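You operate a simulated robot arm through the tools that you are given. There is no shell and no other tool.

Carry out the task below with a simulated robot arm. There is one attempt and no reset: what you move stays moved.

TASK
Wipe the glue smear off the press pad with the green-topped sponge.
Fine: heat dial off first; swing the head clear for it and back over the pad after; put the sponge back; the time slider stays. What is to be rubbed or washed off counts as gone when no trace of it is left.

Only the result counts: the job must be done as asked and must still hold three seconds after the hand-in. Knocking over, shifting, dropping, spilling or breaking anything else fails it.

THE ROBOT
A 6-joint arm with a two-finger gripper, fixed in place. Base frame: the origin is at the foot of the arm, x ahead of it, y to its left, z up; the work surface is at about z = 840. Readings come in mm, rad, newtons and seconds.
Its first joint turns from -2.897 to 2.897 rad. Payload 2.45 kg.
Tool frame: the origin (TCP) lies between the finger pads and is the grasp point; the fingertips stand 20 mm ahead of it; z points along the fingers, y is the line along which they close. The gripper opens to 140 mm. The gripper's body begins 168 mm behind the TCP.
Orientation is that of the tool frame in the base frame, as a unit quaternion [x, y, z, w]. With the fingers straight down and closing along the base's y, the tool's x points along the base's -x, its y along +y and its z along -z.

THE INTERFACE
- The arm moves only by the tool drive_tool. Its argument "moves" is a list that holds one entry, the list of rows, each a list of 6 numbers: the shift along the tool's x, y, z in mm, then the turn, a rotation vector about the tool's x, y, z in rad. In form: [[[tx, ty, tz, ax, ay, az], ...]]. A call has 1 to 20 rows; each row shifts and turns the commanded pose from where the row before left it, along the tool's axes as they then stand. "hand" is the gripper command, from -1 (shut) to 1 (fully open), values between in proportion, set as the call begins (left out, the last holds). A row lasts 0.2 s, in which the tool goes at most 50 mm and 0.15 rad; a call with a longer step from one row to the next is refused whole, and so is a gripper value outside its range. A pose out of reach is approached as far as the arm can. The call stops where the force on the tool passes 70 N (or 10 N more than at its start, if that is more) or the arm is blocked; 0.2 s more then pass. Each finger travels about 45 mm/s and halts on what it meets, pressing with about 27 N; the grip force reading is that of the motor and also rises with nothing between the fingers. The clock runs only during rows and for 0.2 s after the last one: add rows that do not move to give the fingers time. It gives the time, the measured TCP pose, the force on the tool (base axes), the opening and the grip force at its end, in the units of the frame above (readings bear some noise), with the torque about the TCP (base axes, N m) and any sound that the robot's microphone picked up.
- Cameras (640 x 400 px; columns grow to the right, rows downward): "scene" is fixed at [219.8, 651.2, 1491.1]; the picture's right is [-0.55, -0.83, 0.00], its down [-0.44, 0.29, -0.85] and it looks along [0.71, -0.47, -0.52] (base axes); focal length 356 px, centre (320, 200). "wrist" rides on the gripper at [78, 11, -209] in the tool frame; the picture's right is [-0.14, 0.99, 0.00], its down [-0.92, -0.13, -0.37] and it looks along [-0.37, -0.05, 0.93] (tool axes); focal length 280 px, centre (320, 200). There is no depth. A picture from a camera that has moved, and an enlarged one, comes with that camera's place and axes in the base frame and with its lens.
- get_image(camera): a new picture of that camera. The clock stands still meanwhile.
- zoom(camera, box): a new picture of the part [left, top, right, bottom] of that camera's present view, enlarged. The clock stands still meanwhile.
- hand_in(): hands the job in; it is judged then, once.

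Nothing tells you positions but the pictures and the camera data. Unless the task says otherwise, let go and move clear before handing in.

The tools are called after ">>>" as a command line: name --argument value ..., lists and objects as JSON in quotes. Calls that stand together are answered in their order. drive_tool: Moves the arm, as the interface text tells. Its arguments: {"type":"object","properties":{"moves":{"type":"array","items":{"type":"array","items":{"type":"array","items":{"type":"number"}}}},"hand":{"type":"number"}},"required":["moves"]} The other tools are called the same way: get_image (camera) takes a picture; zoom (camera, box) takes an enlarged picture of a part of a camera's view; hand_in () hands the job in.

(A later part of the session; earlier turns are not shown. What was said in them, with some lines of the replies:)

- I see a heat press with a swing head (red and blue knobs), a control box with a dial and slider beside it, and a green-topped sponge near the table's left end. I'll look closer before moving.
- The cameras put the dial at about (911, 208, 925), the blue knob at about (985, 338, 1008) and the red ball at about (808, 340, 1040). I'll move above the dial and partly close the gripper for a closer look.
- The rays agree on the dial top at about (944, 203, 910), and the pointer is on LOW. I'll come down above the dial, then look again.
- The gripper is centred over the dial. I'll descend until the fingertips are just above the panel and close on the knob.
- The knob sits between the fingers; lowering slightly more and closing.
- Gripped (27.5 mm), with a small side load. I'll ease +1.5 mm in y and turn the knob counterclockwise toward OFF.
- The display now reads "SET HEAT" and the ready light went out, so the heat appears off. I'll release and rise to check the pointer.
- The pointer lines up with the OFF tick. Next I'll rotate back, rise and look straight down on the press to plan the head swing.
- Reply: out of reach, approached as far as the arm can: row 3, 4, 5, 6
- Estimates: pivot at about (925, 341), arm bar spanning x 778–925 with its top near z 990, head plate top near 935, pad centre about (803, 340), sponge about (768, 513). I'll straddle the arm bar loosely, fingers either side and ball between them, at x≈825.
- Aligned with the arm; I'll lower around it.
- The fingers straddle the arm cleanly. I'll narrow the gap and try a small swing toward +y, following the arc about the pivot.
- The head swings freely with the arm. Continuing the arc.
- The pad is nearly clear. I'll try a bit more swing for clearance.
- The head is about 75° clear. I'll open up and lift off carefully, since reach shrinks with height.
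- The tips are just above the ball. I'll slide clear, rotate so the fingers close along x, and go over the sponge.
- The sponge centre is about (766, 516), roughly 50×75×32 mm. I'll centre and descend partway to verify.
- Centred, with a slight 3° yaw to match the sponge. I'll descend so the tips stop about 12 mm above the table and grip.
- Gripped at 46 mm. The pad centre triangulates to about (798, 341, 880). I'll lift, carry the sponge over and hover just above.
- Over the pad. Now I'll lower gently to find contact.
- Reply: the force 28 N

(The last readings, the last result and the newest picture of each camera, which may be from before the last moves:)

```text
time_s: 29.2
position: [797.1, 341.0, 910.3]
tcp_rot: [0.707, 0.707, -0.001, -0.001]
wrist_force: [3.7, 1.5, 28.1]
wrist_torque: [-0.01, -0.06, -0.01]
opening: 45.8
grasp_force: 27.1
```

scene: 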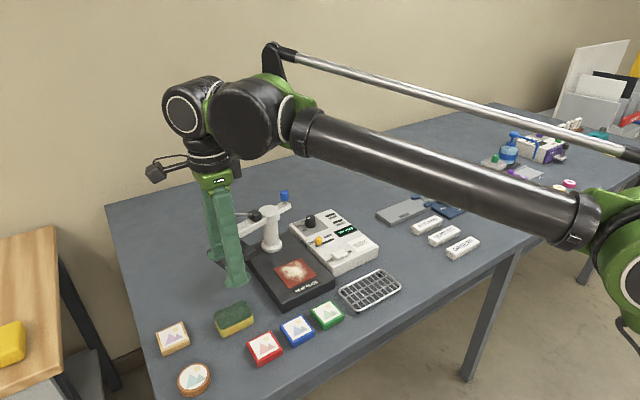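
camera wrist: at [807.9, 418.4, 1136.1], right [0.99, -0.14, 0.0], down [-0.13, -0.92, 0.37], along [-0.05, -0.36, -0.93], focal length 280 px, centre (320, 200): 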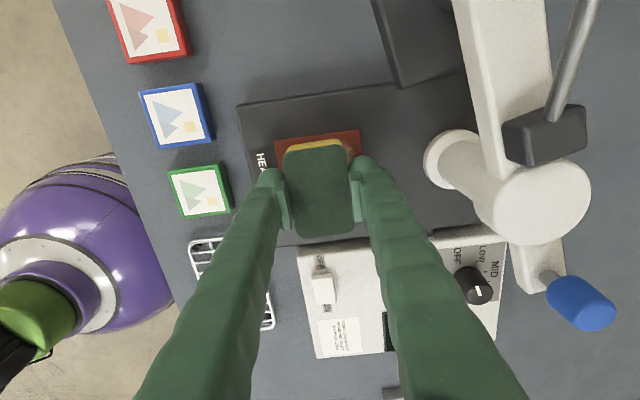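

Contact at about 28 N. I'll ease off half a millimetre and rub back and forth across the pad.

>>> drive_tool --moves '[[[0, 0, -0.5, 0, 0, 0], [8, 0, 0, 0, 0, 0], [0, 11, 0, 0, 0, 0], [0, 11, 0, 0, 0, 0], [0, -11, 0, 0, 0, 0], [0, -11, 0, 0, 0, 0], [0, -11, 0, 0, 0, 0], [0, -11, 0, 0, 0, 0], [0, 11, 0, 0, 0, 0], [0, 11, 0, 0, 0, 0], [0, 11, 0, 0, 0, 0], [0, 11, 0, 0, 0, 0], [-8, 0, 0, 0, 0, 0], [-8, 0, 0, 0, 0, 0], [0, -11, 0, 0, 0, 0], [0, -11, 0, 0, 0, 0], [0, -11, 0, 0, 0, 0], [0, -11, 0, 0, 0, 0], [0, 11, 0, 0, 0, 0], [0, 11, 0, 0, 0, 0]]]'

>>> zoom --camera "scene" --box '[240, 220, 340, 310]'

>>> get_image --camera "wrist"

```text
time_s: 33.4
position: [799.0, 333.6, 909.6]
tcp_rot: [0.706, 0.708, 0.0, -0.001]
wrist_force: [-2.6, 0.7, 2.5]
wrist_torque: [0.01, 0.11, 0.01]
opening: 46.2
grasp_force: 27.3
```

```text
4.44 times, centred on (290, 265) of scene
camera zoom: at [219.8, 651.2, 1491.1], right [-0.55, -0.83, 0.0], down [-0.44, 0.29, -0.85], along [0.71, -0.47, -0.52], focal length 1583 px, centre (453, -89)
```

zoom: 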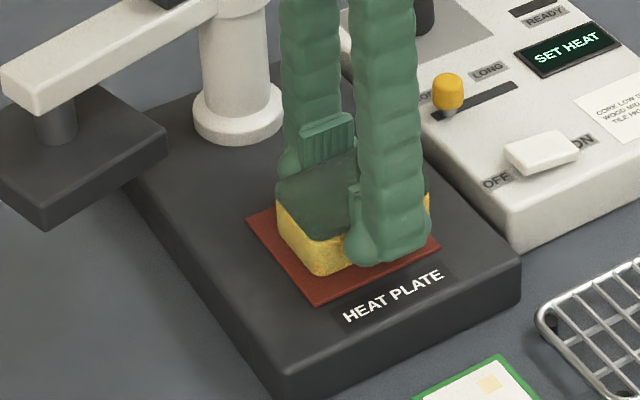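

```text
taken
camera wrist: at [807.9, 411.5, 1117.7], right [0.99, -0.14, 0.0], down [-0.13, -0.92, 0.37], along [-0.05, -0.36, -0.93], focal length 280 px, centre (320, 200)
```

wrist: 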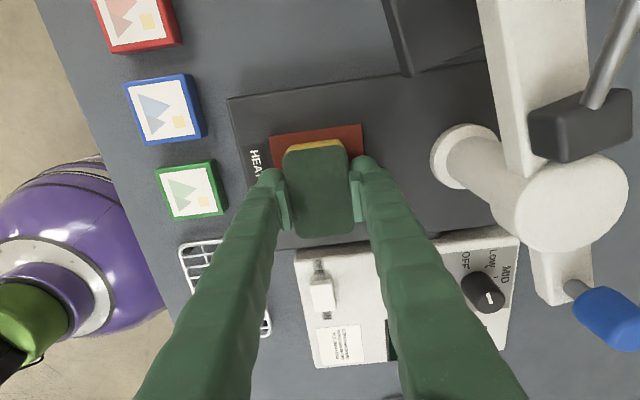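

Smear is largely going; contact got light. I'll press slightly more and repeat the strokes in both directions.

>>> drive_tool --moves '[[[0, 0, 0.7, 0, 0, 0], [0, 11, 0, 0, 0, 0], [0, 11, 0, 0, 0, 0], [16, 0, 0, 0, 0, 0], [-16, 0, 0, 0, 0, 0], [0, -15, 0, 0, 0, 0], [16, 0, 0, 0, 0, 0], [-16, 0, 0, 0, 0, 0], [0, -15, 0, 0, 0, 0], [16, 0, 0, 0, 0, 0], [-16, 0, 0, 0, 0, 0], [0, -14, 0, 0, 0, 0], [16, 0, 0, 0, 0, 0], [0, 15, 0, 0, 0, 0], [0, 15, 0, 0, 0, 0], [0, 14, 0, 0, 0, 0], [0, -11, 0, 0, 0, 0], [0, -11, 0, 0, 0, 0], [-8, 0, 0, 0, 0, 0], [0, 0, 0, 0, 0, 0]]]'

>>> drive_tool --moves '[[[0, 0, -20, 0, 0, 0], [0, 0, -40, 0, 0, 0], [40, 0, -10, 0, 0, 0], [45, 0, 0, 0, 0, 0], [45, 0, 0, 0, 0, 0], [0, 0, 0, 0, 0, 0]]]'

>>> zoom --camera "scene" --box '[240, 220, 340, 310]'

>>> get_image --camera "wrist"

```text
time_s: 37.6
position: [797.4, 340.6, 909.8]
tcp_rot: [0.707, 0.707, -0.001, 0.0]
wrist_force: [-1.7, 1.3, 2.5]
wrist_torque: [0.04, 0.04, 0.0]
opening: 46.3
grasp_force: 27.5
```

```text
time_s: 39.0
position: [799.6, 471.5, 978.5]
tcp_rot: [0.706, 0.708, 0.0, 0.0]
wrist_force: [-0.4, 0.4, 0.5]
wrist_torque: [0.03, 0.01, -0.06]
opening: 46.2
grasp_force: 26.8
```

```text
4.44 times, centred on (290, 265) of scene
camera zoom: at [219.8, 651.2, 1491.1], right [-0.55, -0.83, 0.0], down [-0.44, 0.29, -0.85], along [0.71, -0.47, -0.52], focal length 1583 px, centre (453, -89)
```

zoom: 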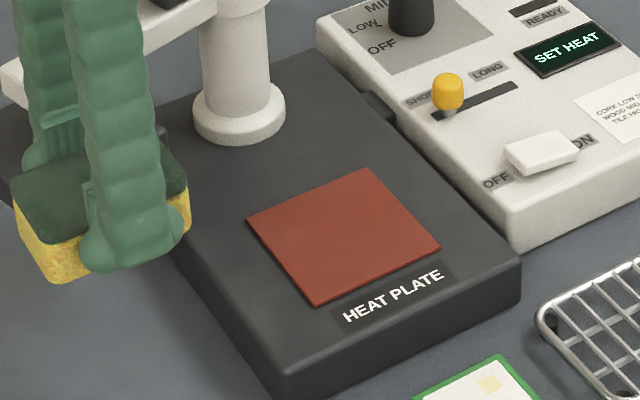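

```text
taken
camera wrist: at [808.0, 549.9, 1187.1], right [0.99, -0.14, 0.0], down [-0.13, -0.92, 0.37], along [-0.05, -0.36, -0.93], focal length 280 px, centre (320, 200)
```

wrist: 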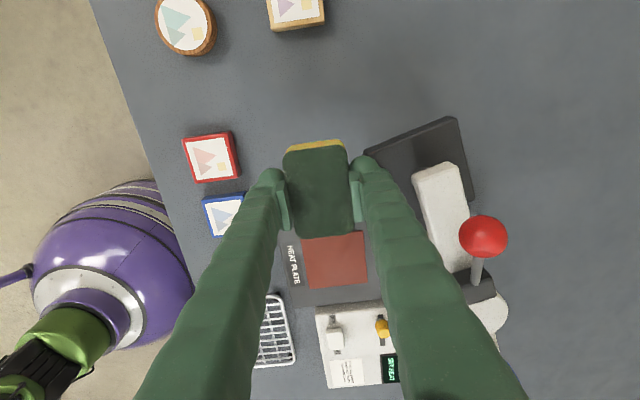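

The pad looks clean; I'll check it at higher zoom.

>>> zoom --camera "scene" --box '[270, 245, 320, 300]'

>>> zoom --camera "wrist" --box '[270, 215, 400, 305]'

```text
7.27 times, centred on (295, 272) of scene
camera zoom: at [219.8, 651.2, 1491.1], right [-0.55, -0.83, 0.0], down [-0.44, 0.29, -0.85], along [0.71, -0.47, -0.52], focal length 2591 px, centre (502, -327)
```

zoom: 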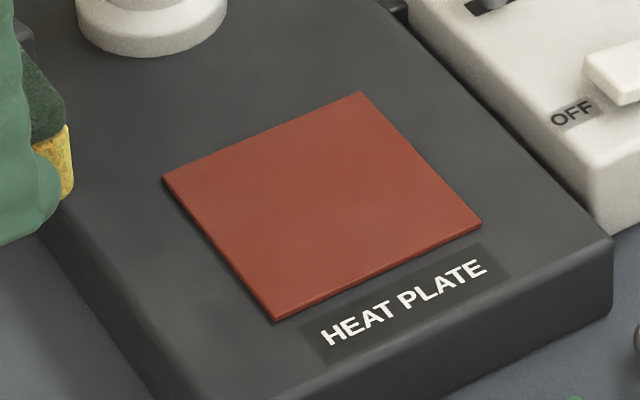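

```text
4.44 times, centred on (335, 260) of wrist
camera zoom: at [808.0, 549.9, 1187.1], right [0.99, -0.14, 0.0], down [-0.13, -0.92, 0.37], along [-0.05, -0.36, -0.93], focal length 1246 px, centre (253, -67)
```

zoom: 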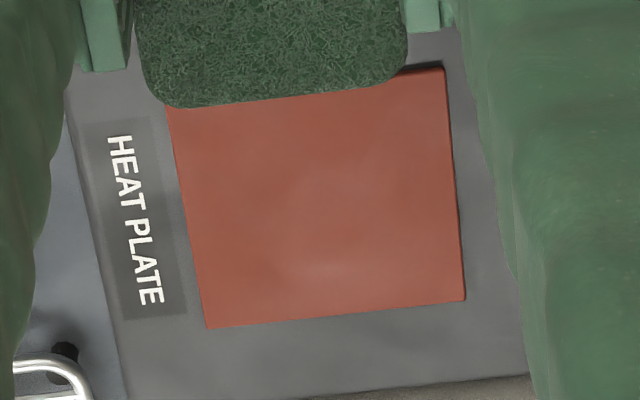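

There's a faint lighter patch near the middle that may be reflection or a trace, so I'll do another firmer pass to be sure.

>>> drive_tool --moves '[[[-43.4, 0, 0, 0, 0, 0], [-43.3, 0, 0, 0, 0, 0], [-43.3, 0, 0, 0, 0, 0], [0, 0, 40, 0, 0, 0], [0, 0, 22, 0, 0, 0], [0, 0, 6, 0, 0, 0], [0, 0, 0, 0, 0, 0]]]'

>>> drive_tool --moves '[[[0, 0, 1, 0, 0, 0], [0, 0, 1, 0, 0, 0], [0, 0, 0, 0, 0, 0]]]'

```text
time_s: 40.6
position: [800.3, 341.3, 911.4]
tcp_rot: [0.707, 0.707, 0.0, 0.0]
wrist_force: [0.1, -0.2, -0.1]
wrist_torque: [0.0, 0.04, -0.05]
opening: 46.2
grasp_force: 27.0
```

```text
time_s: 41.4
position: [798.2, 341.6, 908.7]
tcp_rot: [0.707, 0.707, 0.0, 0.001]
wrist_force: [0.4, 0.1, -0.1]
wrist_torque: [-0.03, -0.01, 0.03]
opening: 46.1
grasp_force: 26.4
```

>>> drive_tool --moves '[[[0, 0, 0.7, 0, 0, 0], [0, 0, 0, 0, 0, 0]]]'

>>> drive_tool --moves '[[[0, 0, 0.7, 0, 0, 0], [0, 0, 0, 0, 0, 0]]]'

```text
time_s: 42.0
position: [800.0, 340.0, 910.0]
tcp_rot: [0.707, 0.707, 0.0, 0.0]
wrist_force: [-0.6, -0.8, 6.7]
wrist_torque: [-0.01, 0.0, 0.01]
opening: 46.2
grasp_force: 27.4
```

```text
time_s: 42.6
position: [799.0, 340.5, 909.8]
tcp_rot: [0.707, 0.707, 0.0, 0.0]
wrist_force: [1.3, -0.4, 19.4]
wrist_torque: [-0.02, 0.0, -0.01]
opening: 46.7
grasp_force: 26.6
```

Firm contact at about 19 N. Rubbing again, full coverage.

>>> drive_tool --moves '[[[0, 11, 0, 0, 0, 0], [0, -11, 0, 0, 0, 0], [0, -11, 0, 0, 0, 0], [0, 11, 0, 0, 0, 0], [8, 0, 0, 0, 0, 0], [0, 11, 0, 0, 0, 0], [0, 10, 0, 0, 0, 0], [0, -11, 0, 0, 0, 0], [0, -10, 0, 0, 0, 0], [0, -11, 0, 0, 0, 0], [0, -10, 0, 0, 0, 0], [-8, 0, 0, 0, 0, 0], [-8, 0, 0, 0, 0, 0], [0, 11, 0, 0, 0, 0], [0, 10, 0, 0, 0, 0], [0, 11, 0, 0, 0, 0], [0, 10, 0, 0, 0, 0], [8, 0, 0, 0, 0, 0], [0, -21, 0, 0, 0, 0], [0, 0, 0, 0, 0, 0]]]'

>>> drive_tool --moves '[[[0, 0, 0.7, 0, 0, 0], [0, 0, 0, 0, 0, 0]]]'

```text
time_s: 46.8
position: [797.8, 340.5, 907.4]
tcp_rot: [0.707, 0.707, 0.0, 0.0]
wrist_force: [7.8, -1.0, 15.8]
wrist_torque: [0.0, -0.05, 0.01]
opening: 46.4
grasp_force: 26.8
```

```text
time_s: 47.4
position: [796.6, 341.6, 908.2]
tcp_rot: [0.707, 0.707, 0.0, -0.001]
wrist_force: [-0.1, 0.1, 19.0]
wrist_torque: [-0.03, 0.12, 0.01]
opening: 46.4
grasp_force: 27.2
```

>>> drive_tool --moves '[[[10, 0, 0, 0, 0, 0], [-10, 0, 0, 0, 0, 0], [-10, 0, 0, 0, 0, 0], [10, 0, 0, 0, 0, 0], [0, 12, 0, 0, 0, 0], [10, 0, 0, 0, 0, 0], [-10, 0, 0, 0, 0, 0], [-10, 0, 0, 0, 0, 0], [10, 0, 0, 0, 0, 0], [0, -24, 0, 0, 0, 0], [10, 0, 0, 0, 0, 0], [-10, 0, 0, 0, 0, 0], [-10, 0, 0, 0, 0, 0], [10, 0, 0, 0, 0, 0], [0, 12, 0, 0, 0, 0], [0, 0, 0, 0, 0, 0]]]'

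>>> drive_tool --moves '[[[0, 0, -20, 0, 0, 0], [0, 0, -40, 0, 0, 0], [40, 0, -10, 0, 0, 0], [45, 0, 0, 0, 0, 0], [45, 0, 0, 0, 0, 0], [0, 0, 0, 0, 0, 0]]]'

>>> zoom --camera "scene" --box '[270, 245, 320, 300]'

>>> zoom --camera "wrist" --box '[270, 215, 400, 305]'

>>> get_image --camera "wrist"

```text
time_s: 50.8
position: [797.8, 341.7, 906.3]
tcp_rot: [0.707, 0.707, 0.0, 0.0]
wrist_force: [-3.3, -1.3, 5.0]
wrist_torque: [0.04, 0.07, 0.01]
opening: 46.3
grasp_force: 27.0
```

```text
time_s: 52.2
position: [798.5, 473.2, 975.9]
tcp_rot: [0.706, 0.708, 0.0, 0.0]
wrist_force: [0.0, 0.5, -1.3]
wrist_torque: [0.0, -0.02, 0.01]
opening: 46.5
grasp_force: 27.1
```

```text
7.27 times, centred on (295, 272) of scene
camera zoom: at [219.8, 651.2, 1491.1], right [-0.55, -0.83, 0.0], down [-0.44, 0.29, -0.85], along [0.71, -0.47, -0.52], focal length 2591 px, centre (502, -327)
```

zoom: 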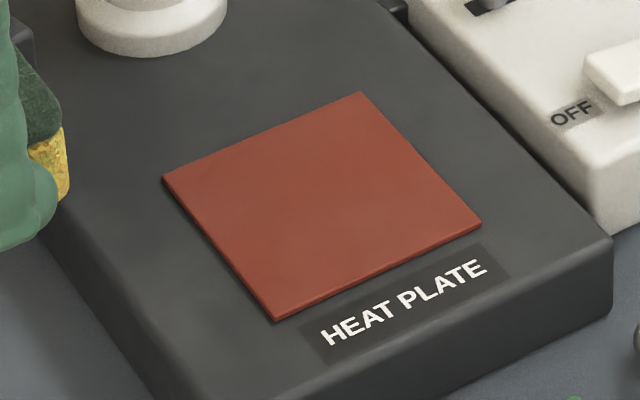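

```text
4.44 times, centred on (335, 260) of wrist
camera zoom: at [808.7, 551.0, 1184.3], right [0.99, -0.14, 0.0], down [-0.13, -0.92, 0.37], along [-0.05, -0.36, -0.93], focal length 1246 px, centre (253, -67)
```

zoom: 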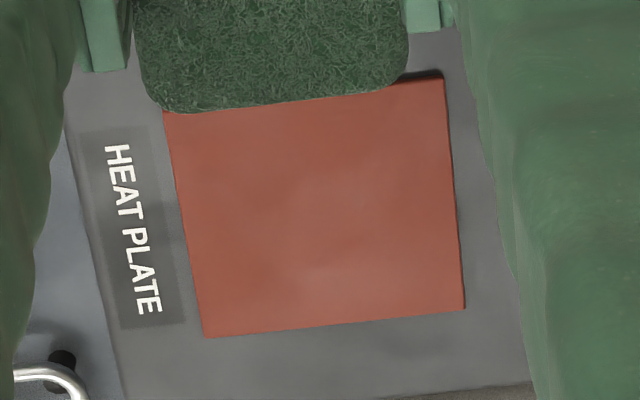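

```text
taken
camera wrist: at [808.7, 551.0, 1184.3], right [0.99, -0.14, 0.0], down [-0.13, -0.92, 0.37], along [-0.05, -0.36, -0.93], focal length 280 px, centre (320, 200)
```

wrist: 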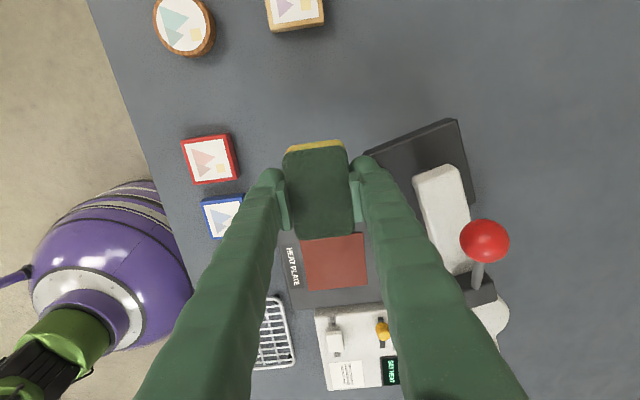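

The scene view shows a uniformly clean pad. I'll now return the sponge to its original spot, (765, 515) with the same yaw, and lower until contact.

>>> drive_tool --moves '[[[20.9, -16.6, 0, 0, 0, 0], [20.9, -16.6, 0, 0, 0, 0.05], [0, 0, 40, 0, 0, 0], [0, 0, 40, 0, 0, 0], [0, 0, 16, 0, 0, 0], [0, 0, 0, 0, 0, 0]]]'

>>> get_image --camera "wrist"

>>> zoom --camera "scene" --box '[140, 220, 320, 380]'

```text
time_s: 53.6
position: [766.6, 513.8, 880.8]
tcp_rot: [0.724, 0.689, 0.001, 0.0]
wrist_force: [0.3, 0.1, -0.7]
wrist_torque: [-0.01, -0.02, 0.02]
opening: 46.4
grasp_force: 27.1
```

```text
taken
camera wrist: at [779.7, 591.0, 1088.2], right [0.98, -0.19, 0.0], down [-0.17, -0.91, 0.37], along [-0.07, -0.36, -0.93], focal length 280 px, centre (320, 200)
```

wrist: 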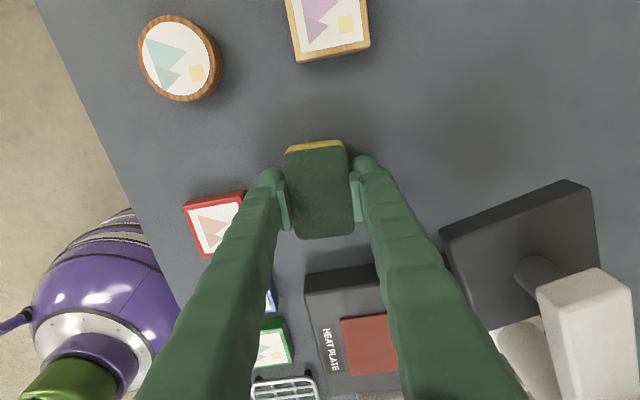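

```text
2.50 times, centred on (230, 300) of scene
camera zoom: at [219.8, 651.2, 1491.1], right [-0.55, -0.83, 0.0], down [-0.44, 0.29, -0.85], along [0.71, -0.47, -0.52], focal length 890 px, centre (545, -50)
```

zoom: 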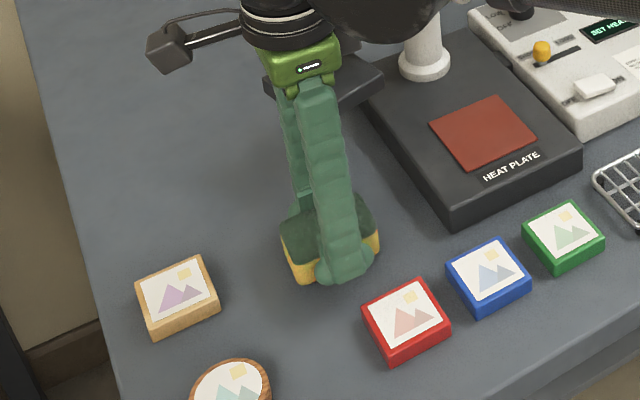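

>>> drive_tool --moves '[[[1.5, 0, 3, 0, 0, 0], [0, 0, 3, 0, 0, 0], [0, 0, 2, 0, 0, 0], [0, 0, 0, 0, 0, 0]]]'

>>> drive_tool --moves '[[[0, 0, 1.2, 0, 0, 0], [0, 0, 1.2, 0, 0, 0], [0, 0, 0, 0, 0, 0]]]'

```text
time_s: 54.6
position: [766.1, 514.9, 872.4]
tcp_rot: [0.724, 0.689, 0.0, 0.001]
wrist_force: [-0.9, 0.2, -0.6]
wrist_torque: [0.01, 0.01, -0.02]
opening: 46.5
grasp_force: 27.0
```

```text
time_s: 55.4
position: [765.4, 514.5, 870.1]
tcp_rot: [0.725, 0.689, 0.001, 0.0]
wrist_force: [0.2, -0.2, 0.2]
wrist_torque: [0.0, 0.01, -0.01]
opening: 46.5
grasp_force: 26.5
```

>>> drive_tool --moves '[[[0, 0, 1, 0, 0, 0], [0, 0, 0, 0, 0, 0]]]'

>>> drive_tool --moves '[[[0, 0, 0.8, 0, 0, 0], [0, 0, 0, 0, 0, 0]]]'

```text
time_s: 56.0
position: [766.3, 515.9, 868.8]
tcp_rot: [0.724, 0.69, -0.001, 0.001]
wrist_force: [0.8, -0.8, 0.4]
wrist_torque: [-0.02, 0.03, -0.01]
opening: 46.4
grasp_force: 27.4
```

```text
time_s: 56.6
position: [765.6, 515.0, 868.6]
tcp_rot: [0.724, 0.69, 0.0, 0.0]
wrist_force: [-0.6, -0.4, 1.3]
wrist_torque: [0.02, -0.02, 0.03]
opening: 46.3
grasp_force: 27.1
```

>>> drive_tool --moves '[[[0, 0, 0.6, 0, 0, 0], [0, 0, 0, 0, 0, 0]]]'

```text
time_s: 57.2
position: [765.5, 515.3, 869.2]
tcp_rot: [0.724, 0.69, 0.0, 0.0]
wrist_force: [0.7, -0.4, 7.6]
wrist_torque: [0.0, -0.01, 0.02]
opening: 46.4
grasp_force: 27.1
```

The sponge is down on the table. Releasing and rising straight up.

>>> drive_tool --moves '[[[0, 0, 0, 0, 0, 0], [0, 0, 0, 0, 0, 0], [0, 0, 0, 0, 0, 0], [0, 0, -15, 0, 0, 0], [0, 0, -40, 0, 0, 0], [0, 0, -45, 0, 0, 0], [0, 0, -45, 0, 0, 0], [0, 0, 0, 0, 0, 0]]]' --hand 0.0

>>> get_image --camera "wrist"

>>> get_image --camera "scene"

```text
time_s: 59.0
position: [766.3, 515.6, 1012.8]
tcp_rot: [0.724, 0.69, 0.0, 0.001]
wrist_force: [-1.0, 0.3, -0.2]
wrist_torque: [-0.01, 0.01, 0.02]
opening: 69.8
grasp_force: 0.0
```

```text
taken
camera wrist: at [779.2, 593.1, 1221.4], right [0.98, -0.19, 0.0], down [-0.17, -0.91, 0.37], along [-0.07, -0.36, -0.93], focal length 280 px, centre (320, 200)
```

wrist: 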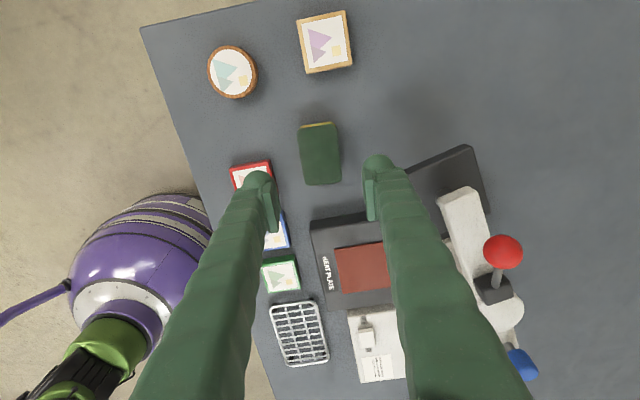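

```text
taken
```

scene: 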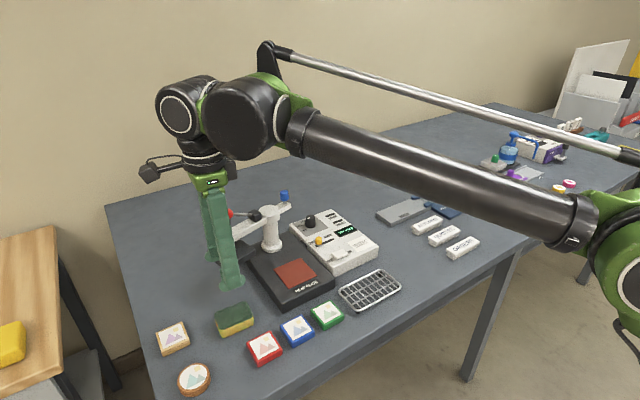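

The sponge is back in place. Now I'll return above the arm bar in the same straddle pose to swing the head back.

>>> drive_tool --moves '[[[0, 0, -40, 0, 0, 0], [0, 0, -38, 0, 0, 0], [0, 0, 0, 0, 0, -0.11], [0, 0, 0, 0, 0, -0.11], [0, 0, 0, 0, 0, -0.11], [-27.8, 25.5, 0, 0, 0, 0], [-27.8, 25.5, 0, 0, 0, 0], [-27.8, 25.5, 0, 0, 0, 0], [-27.8, 25.5, 0, 0, 0, 0], [0, 0, 0, 0, 0, 0]]]'

>>> get_image --camera "wrist"

```text
time_s: 61.2
position: [887.6, 440.1, 1091.5]
tcp_rot: [0.6, 0.8, -0.001, 0.0]
wrist_force: [0.5, -0.4, -0.7]
wrist_torque: [-0.03, -0.01, -0.01]
opening: 69.8
grasp_force: 0.0
out of reach, approached as far as the arm can: row 9
```

```text
taken
camera wrist: at [875.4, 517.8, 1299.0], right [0.99, 0.14, 0.0], down [0.13, -0.92, 0.37], along [0.05, -0.36, -0.93], focal length 280 px, centre (320, 200)
```

wrist: 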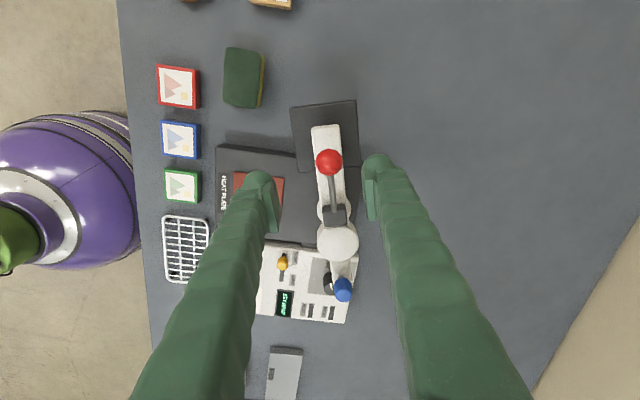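

>>> drive_tool --moves '[[[0, 4, 10, 0, 0, 0], [0, 5, 15, 0, 0, 0], [0, 0, 0, 0, 0, 0]]]'

>>> get_image --camera "wrist"

```text
time_s: 62.0
position: [894.4, 443.1, 1064.9]
tcp_rot: [0.601, 0.8, 0.001, 0.0]
wrist_force: [0.3, -0.3, -0.1]
wrist_torque: [0.03, 0.0, -0.01]
opening: 69.9
grasp_force: 0.0
```

```text
taken
camera wrist: at [883.4, 521.4, 1273.3], right [0.99, 0.14, 0.0], down [0.13, -0.92, 0.37], along [0.05, -0.36, -0.93], focal length 280 px, centre (320, 200)
```

wrist: 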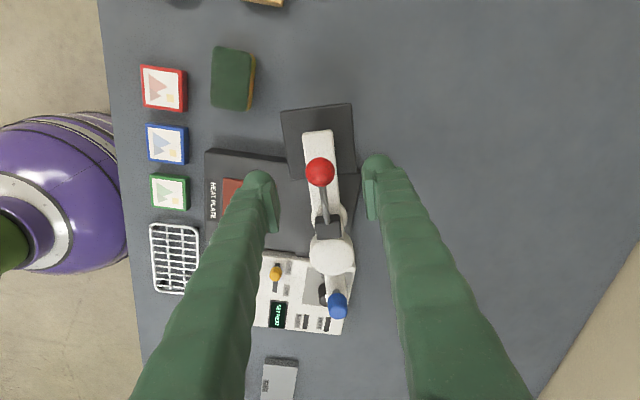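

Centred on the arm. Lowering around it, then narrowing.

>>> drive_tool --moves '[[[0, 0, 25, 0, 0, 0], [0, 0, 25, 0, 0, 0], [0, 0, 20, 0, 0, 0], [0, 0, 14, 0, 0, 0], [0, 0, 0, 0, 0, 0]]]'

>>> drive_tool --moves '[[[0, 0, 0, 0, 0, 0], [0, 0, 0, 0, 0, 0], [0, 0, 0, 0, 0, 0]]]' --hand -0.4

>>> get_image --camera "wrist"

```text
time_s: 63.2
position: [896.4, 443.6, 982.0]
tcp_rot: [0.601, 0.799, 0.0, 0.0]
wrist_force: [-0.7, -0.4, 1.3]
wrist_torque: [0.0, 0.02, -0.04]
opening: 69.7
grasp_force: 0.1
```

```text
time_s: 64.0
position: [895.0, 441.7, 980.1]
tcp_rot: [0.601, 0.799, 0.0, 0.0]
wrist_force: [-0.2, -0.5, 0.6]
wrist_torque: [-0.02, 0.03, -0.02]
opening: 41.9
grasp_force: 0.0
```

```text
taken
camera wrist: at [882.9, 521.3, 1189.4], right [0.99, 0.14, 0.0], down [0.13, -0.92, 0.37], along [0.05, -0.36, -0.93], focal length 280 px, centre (320, 200)
```

wrist: 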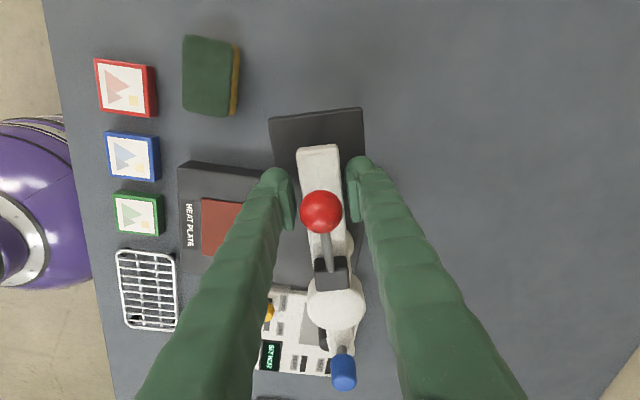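

Reversing the arc to bring the head back over the pad.

>>> drive_tool --moves '[[[-0.9, -13.7, 0, 0, 0, -0.13], [-0.9, -13.7, 0, 0, 0, -0.13], [-0.9, -13.7, 0, 0, 0, -0.13], [-0.9, -13.7, 0, 0, 0, -0.13], [-0.9, -13.7, 0, 0, 0, -0.13], [-0.9, -13.7, 0, 0, 0, -0.13], [-0.9, -13.7, 0, 0, 0, -0.13], [-0.9, -13.7, 0, 0, 0, -0.13], [0, 0, 0, 0, 0, 0]]]'

>>> get_image --camera "wrist"

>>> zoom --camera "scene" --box '[225, 160, 345, 310]'

```text
time_s: 66.0
position: [821.3, 367.3, 982.7]
tcp_rot: [0.123, 0.992, 0.0, 0.001]
wrist_force: [0.0, -0.3, 0.0]
wrist_torque: [-0.01, -0.01, 0.03]
opening: 42.0
grasp_force: 0.1
```

```text
taken
camera wrist: at [747.1, 397.2, 1190.0], right [0.38, 0.93, 0.0], down [0.86, -0.35, 0.37], along [0.34, -0.14, -0.93], focal length 280 px, centre (320, 200)
```

wrist: 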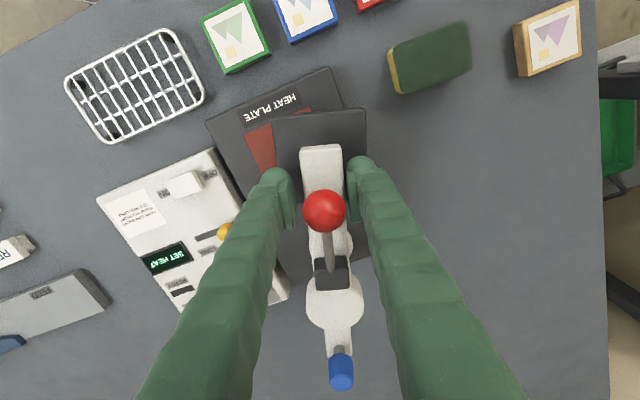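

```text
2.67 times, centred on (285, 235) of scene
camera zoom: at [219.8, 651.2, 1491.1], right [-0.55, -0.83, 0.0], down [-0.44, 0.29, -0.85], along [0.71, -0.47, -0.52], focal length 950 px, centre (413, 107)
```

zoom: 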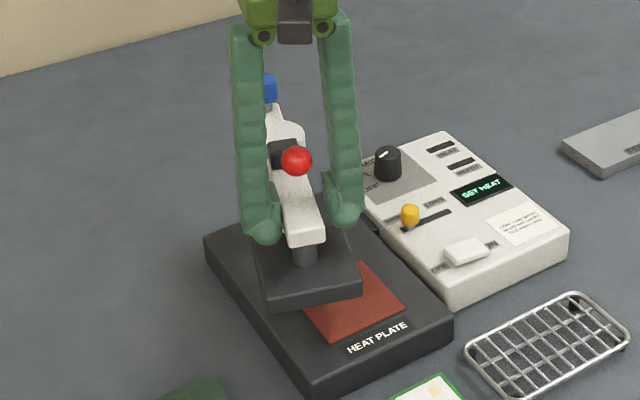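

>>> drive_tool --moves '[[[-0.8, -13.2, 0, 0, 0, -0.1233], [-0.8, -13.2, 0, 0, 0, -0.1233], [0, 0, 0, 0, 0, 0]]]'

>>> get_image --camera "wrist"

>>> zoom --camera "scene" --box '[225, 160, 345, 290]'

```text
time_s: 66.8
position: [818.0, 341.5, 982.0]
tcp_rot: [0.002, 1.0, 0.0, 0.0]
wrist_force: [0.1, -0.5, 0.6]
wrist_torque: [0.03, 0.0, -0.01]
opening: 42.1
grasp_force: 0.1
```

```text
taken
camera wrist: at [738.8, 352.4, 1189.7], right [0.14, 0.99, 0.0], down [0.92, -0.13, 0.37], along [0.36, -0.05, -0.93], focal length 280 px, centre (320, 200)
```

wrist: 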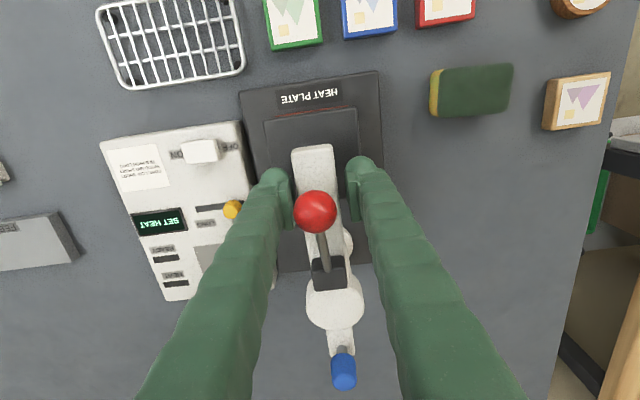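

```text
3.08 times, centred on (285, 225) of scene
camera zoom: at [219.8, 651.2, 1491.1], right [-0.55, -0.83, 0.0], down [-0.44, 0.29, -0.85], along [0.71, -0.47, -0.52], focal length 1096 px, centre (428, 123)
```

zoom: 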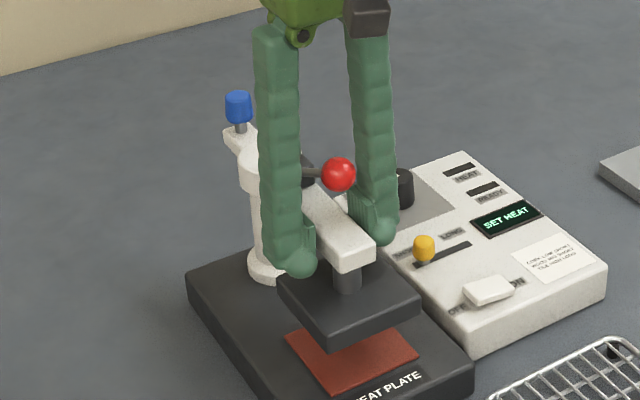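

The head is back exactly where it began (ball and arm match the original picture). I'll open and lift straight off.

>>> drive_tool --moves '[[[0, 0, 0, 0, 0, 0], [0, 0, 0, 0, 0, 0], [0, 0, 0, 0, 0, 0], [0, 0, -20, 0, 0, 0], [0, 0, -40, 0, 0, 0], [0, 0, -40, 0, 0, 0], [0, 0, -45, 0, 0, 0], [45, 0, -10, 0, 0, 0], [45, 0, 0, 0, 0, 0], [45, 0, 0, 0, 0, 0], [0, 0, 0, 0, 0, 0]]]' --hand 0.0

>>> get_image --camera "wrist"

>>> get_image --camera "scene"

>>> zoom --camera "scene" --box '[220, 180, 400, 310]'

>>> zoom --camera "scene" --box '[140, 280, 360, 400]'

```text
time_s: 69.2
position: [682.6, 343.3, 1138.0]
tcp_rot: [0.002, 1.0, 0.0, 0.0]
wrist_force: [-0.5, 0.0, 0.8]
wrist_torque: [0.0, -0.01, -0.01]
opening: 70.0
grasp_force: 0.1
```

```text
taken
camera wrist: at [603.7, 353.9, 1346.1], right [0.14, 0.99, 0.0], down [0.92, -0.13, 0.37], along [0.36, -0.05, -0.93], focal length 280 px, centre (320, 200)
```

wrist: 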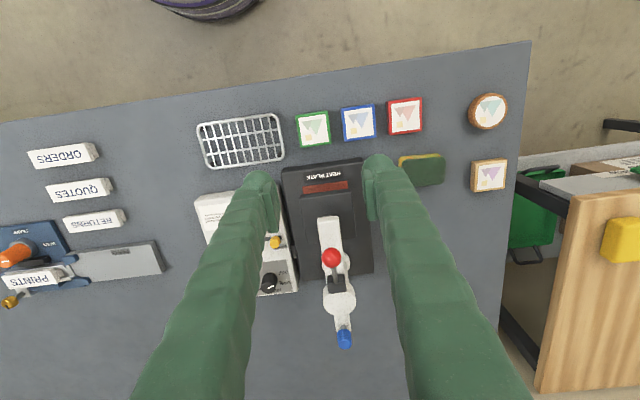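

```text
taken
```

scene: 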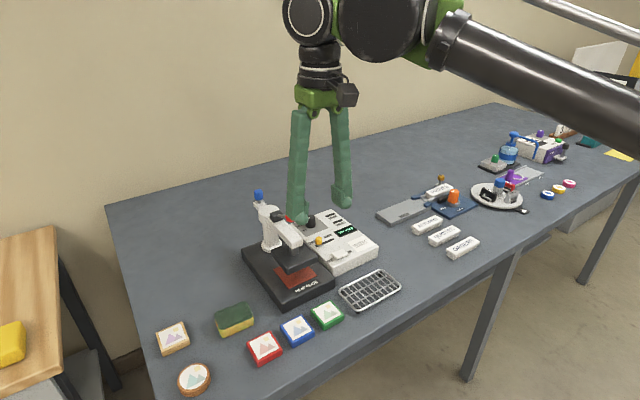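

```text
3.08 times, centred on (310, 245) of scene
camera zoom: at [219.8, 651.2, 1491.1], right [-0.55, -0.83, 0.0], down [-0.44, 0.29, -0.85], along [0.71, -0.47, -0.52], focal length 1096 px, centre (351, 62)
```

zoom: 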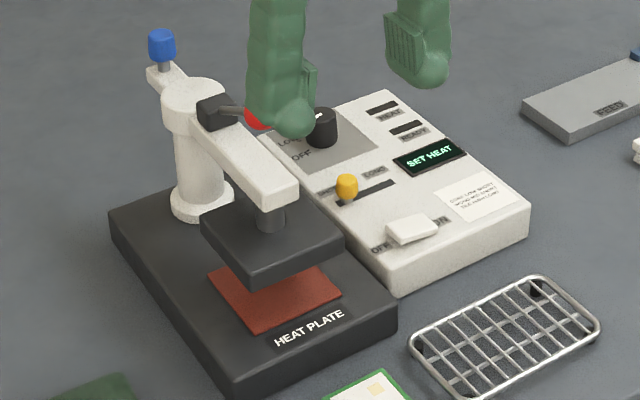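

```text
2.91 times, centred on (250, 340) of scene
camera zoom: at [219.8, 651.2, 1491.1], right [-0.55, -0.83, 0.0], down [-0.44, 0.29, -0.85], along [0.71, -0.47, -0.52], focal length 1036 px, centre (524, -207)
```

zoom: 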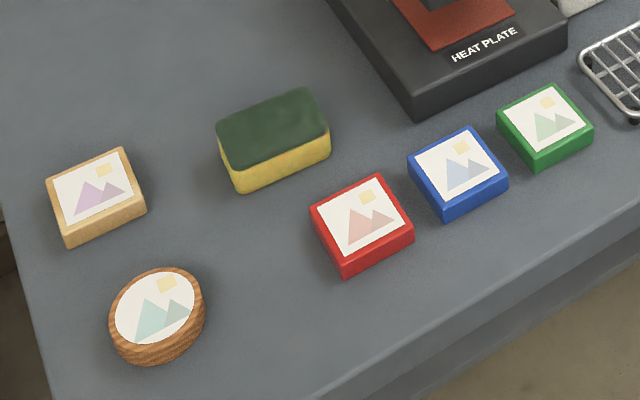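

Everything checks out. The dial is off, the pad is clean, and the head sits back over it. The sponge is in its original spot, the slider hasn't moved, and the gripper is clear. Handing in.

>>> hand_in

```text
The job is handed in.
```

The glue smear is wiped off the press pad, and I've handed the job in. In the last clear zoomed pictures the pad was an even red with no trace left. I did a second, firmer pass to be sure.

- **Heat dial:** I turned it from LOW to OFF before touching anything else. The display changed to "SET HEAT" and the ready light went out.
- **Press head:** I swung it about 75° clear for the wiping, then back over the pad. It sits within about a millimetre of where it started.
- **Sponge:** it is back in its original spot and facing the same way.
- **Time slider:** I never touched it, and it looks the same as at the start.

Nothing else looks moved in the final pictures. The gripper is open and clear of the press.
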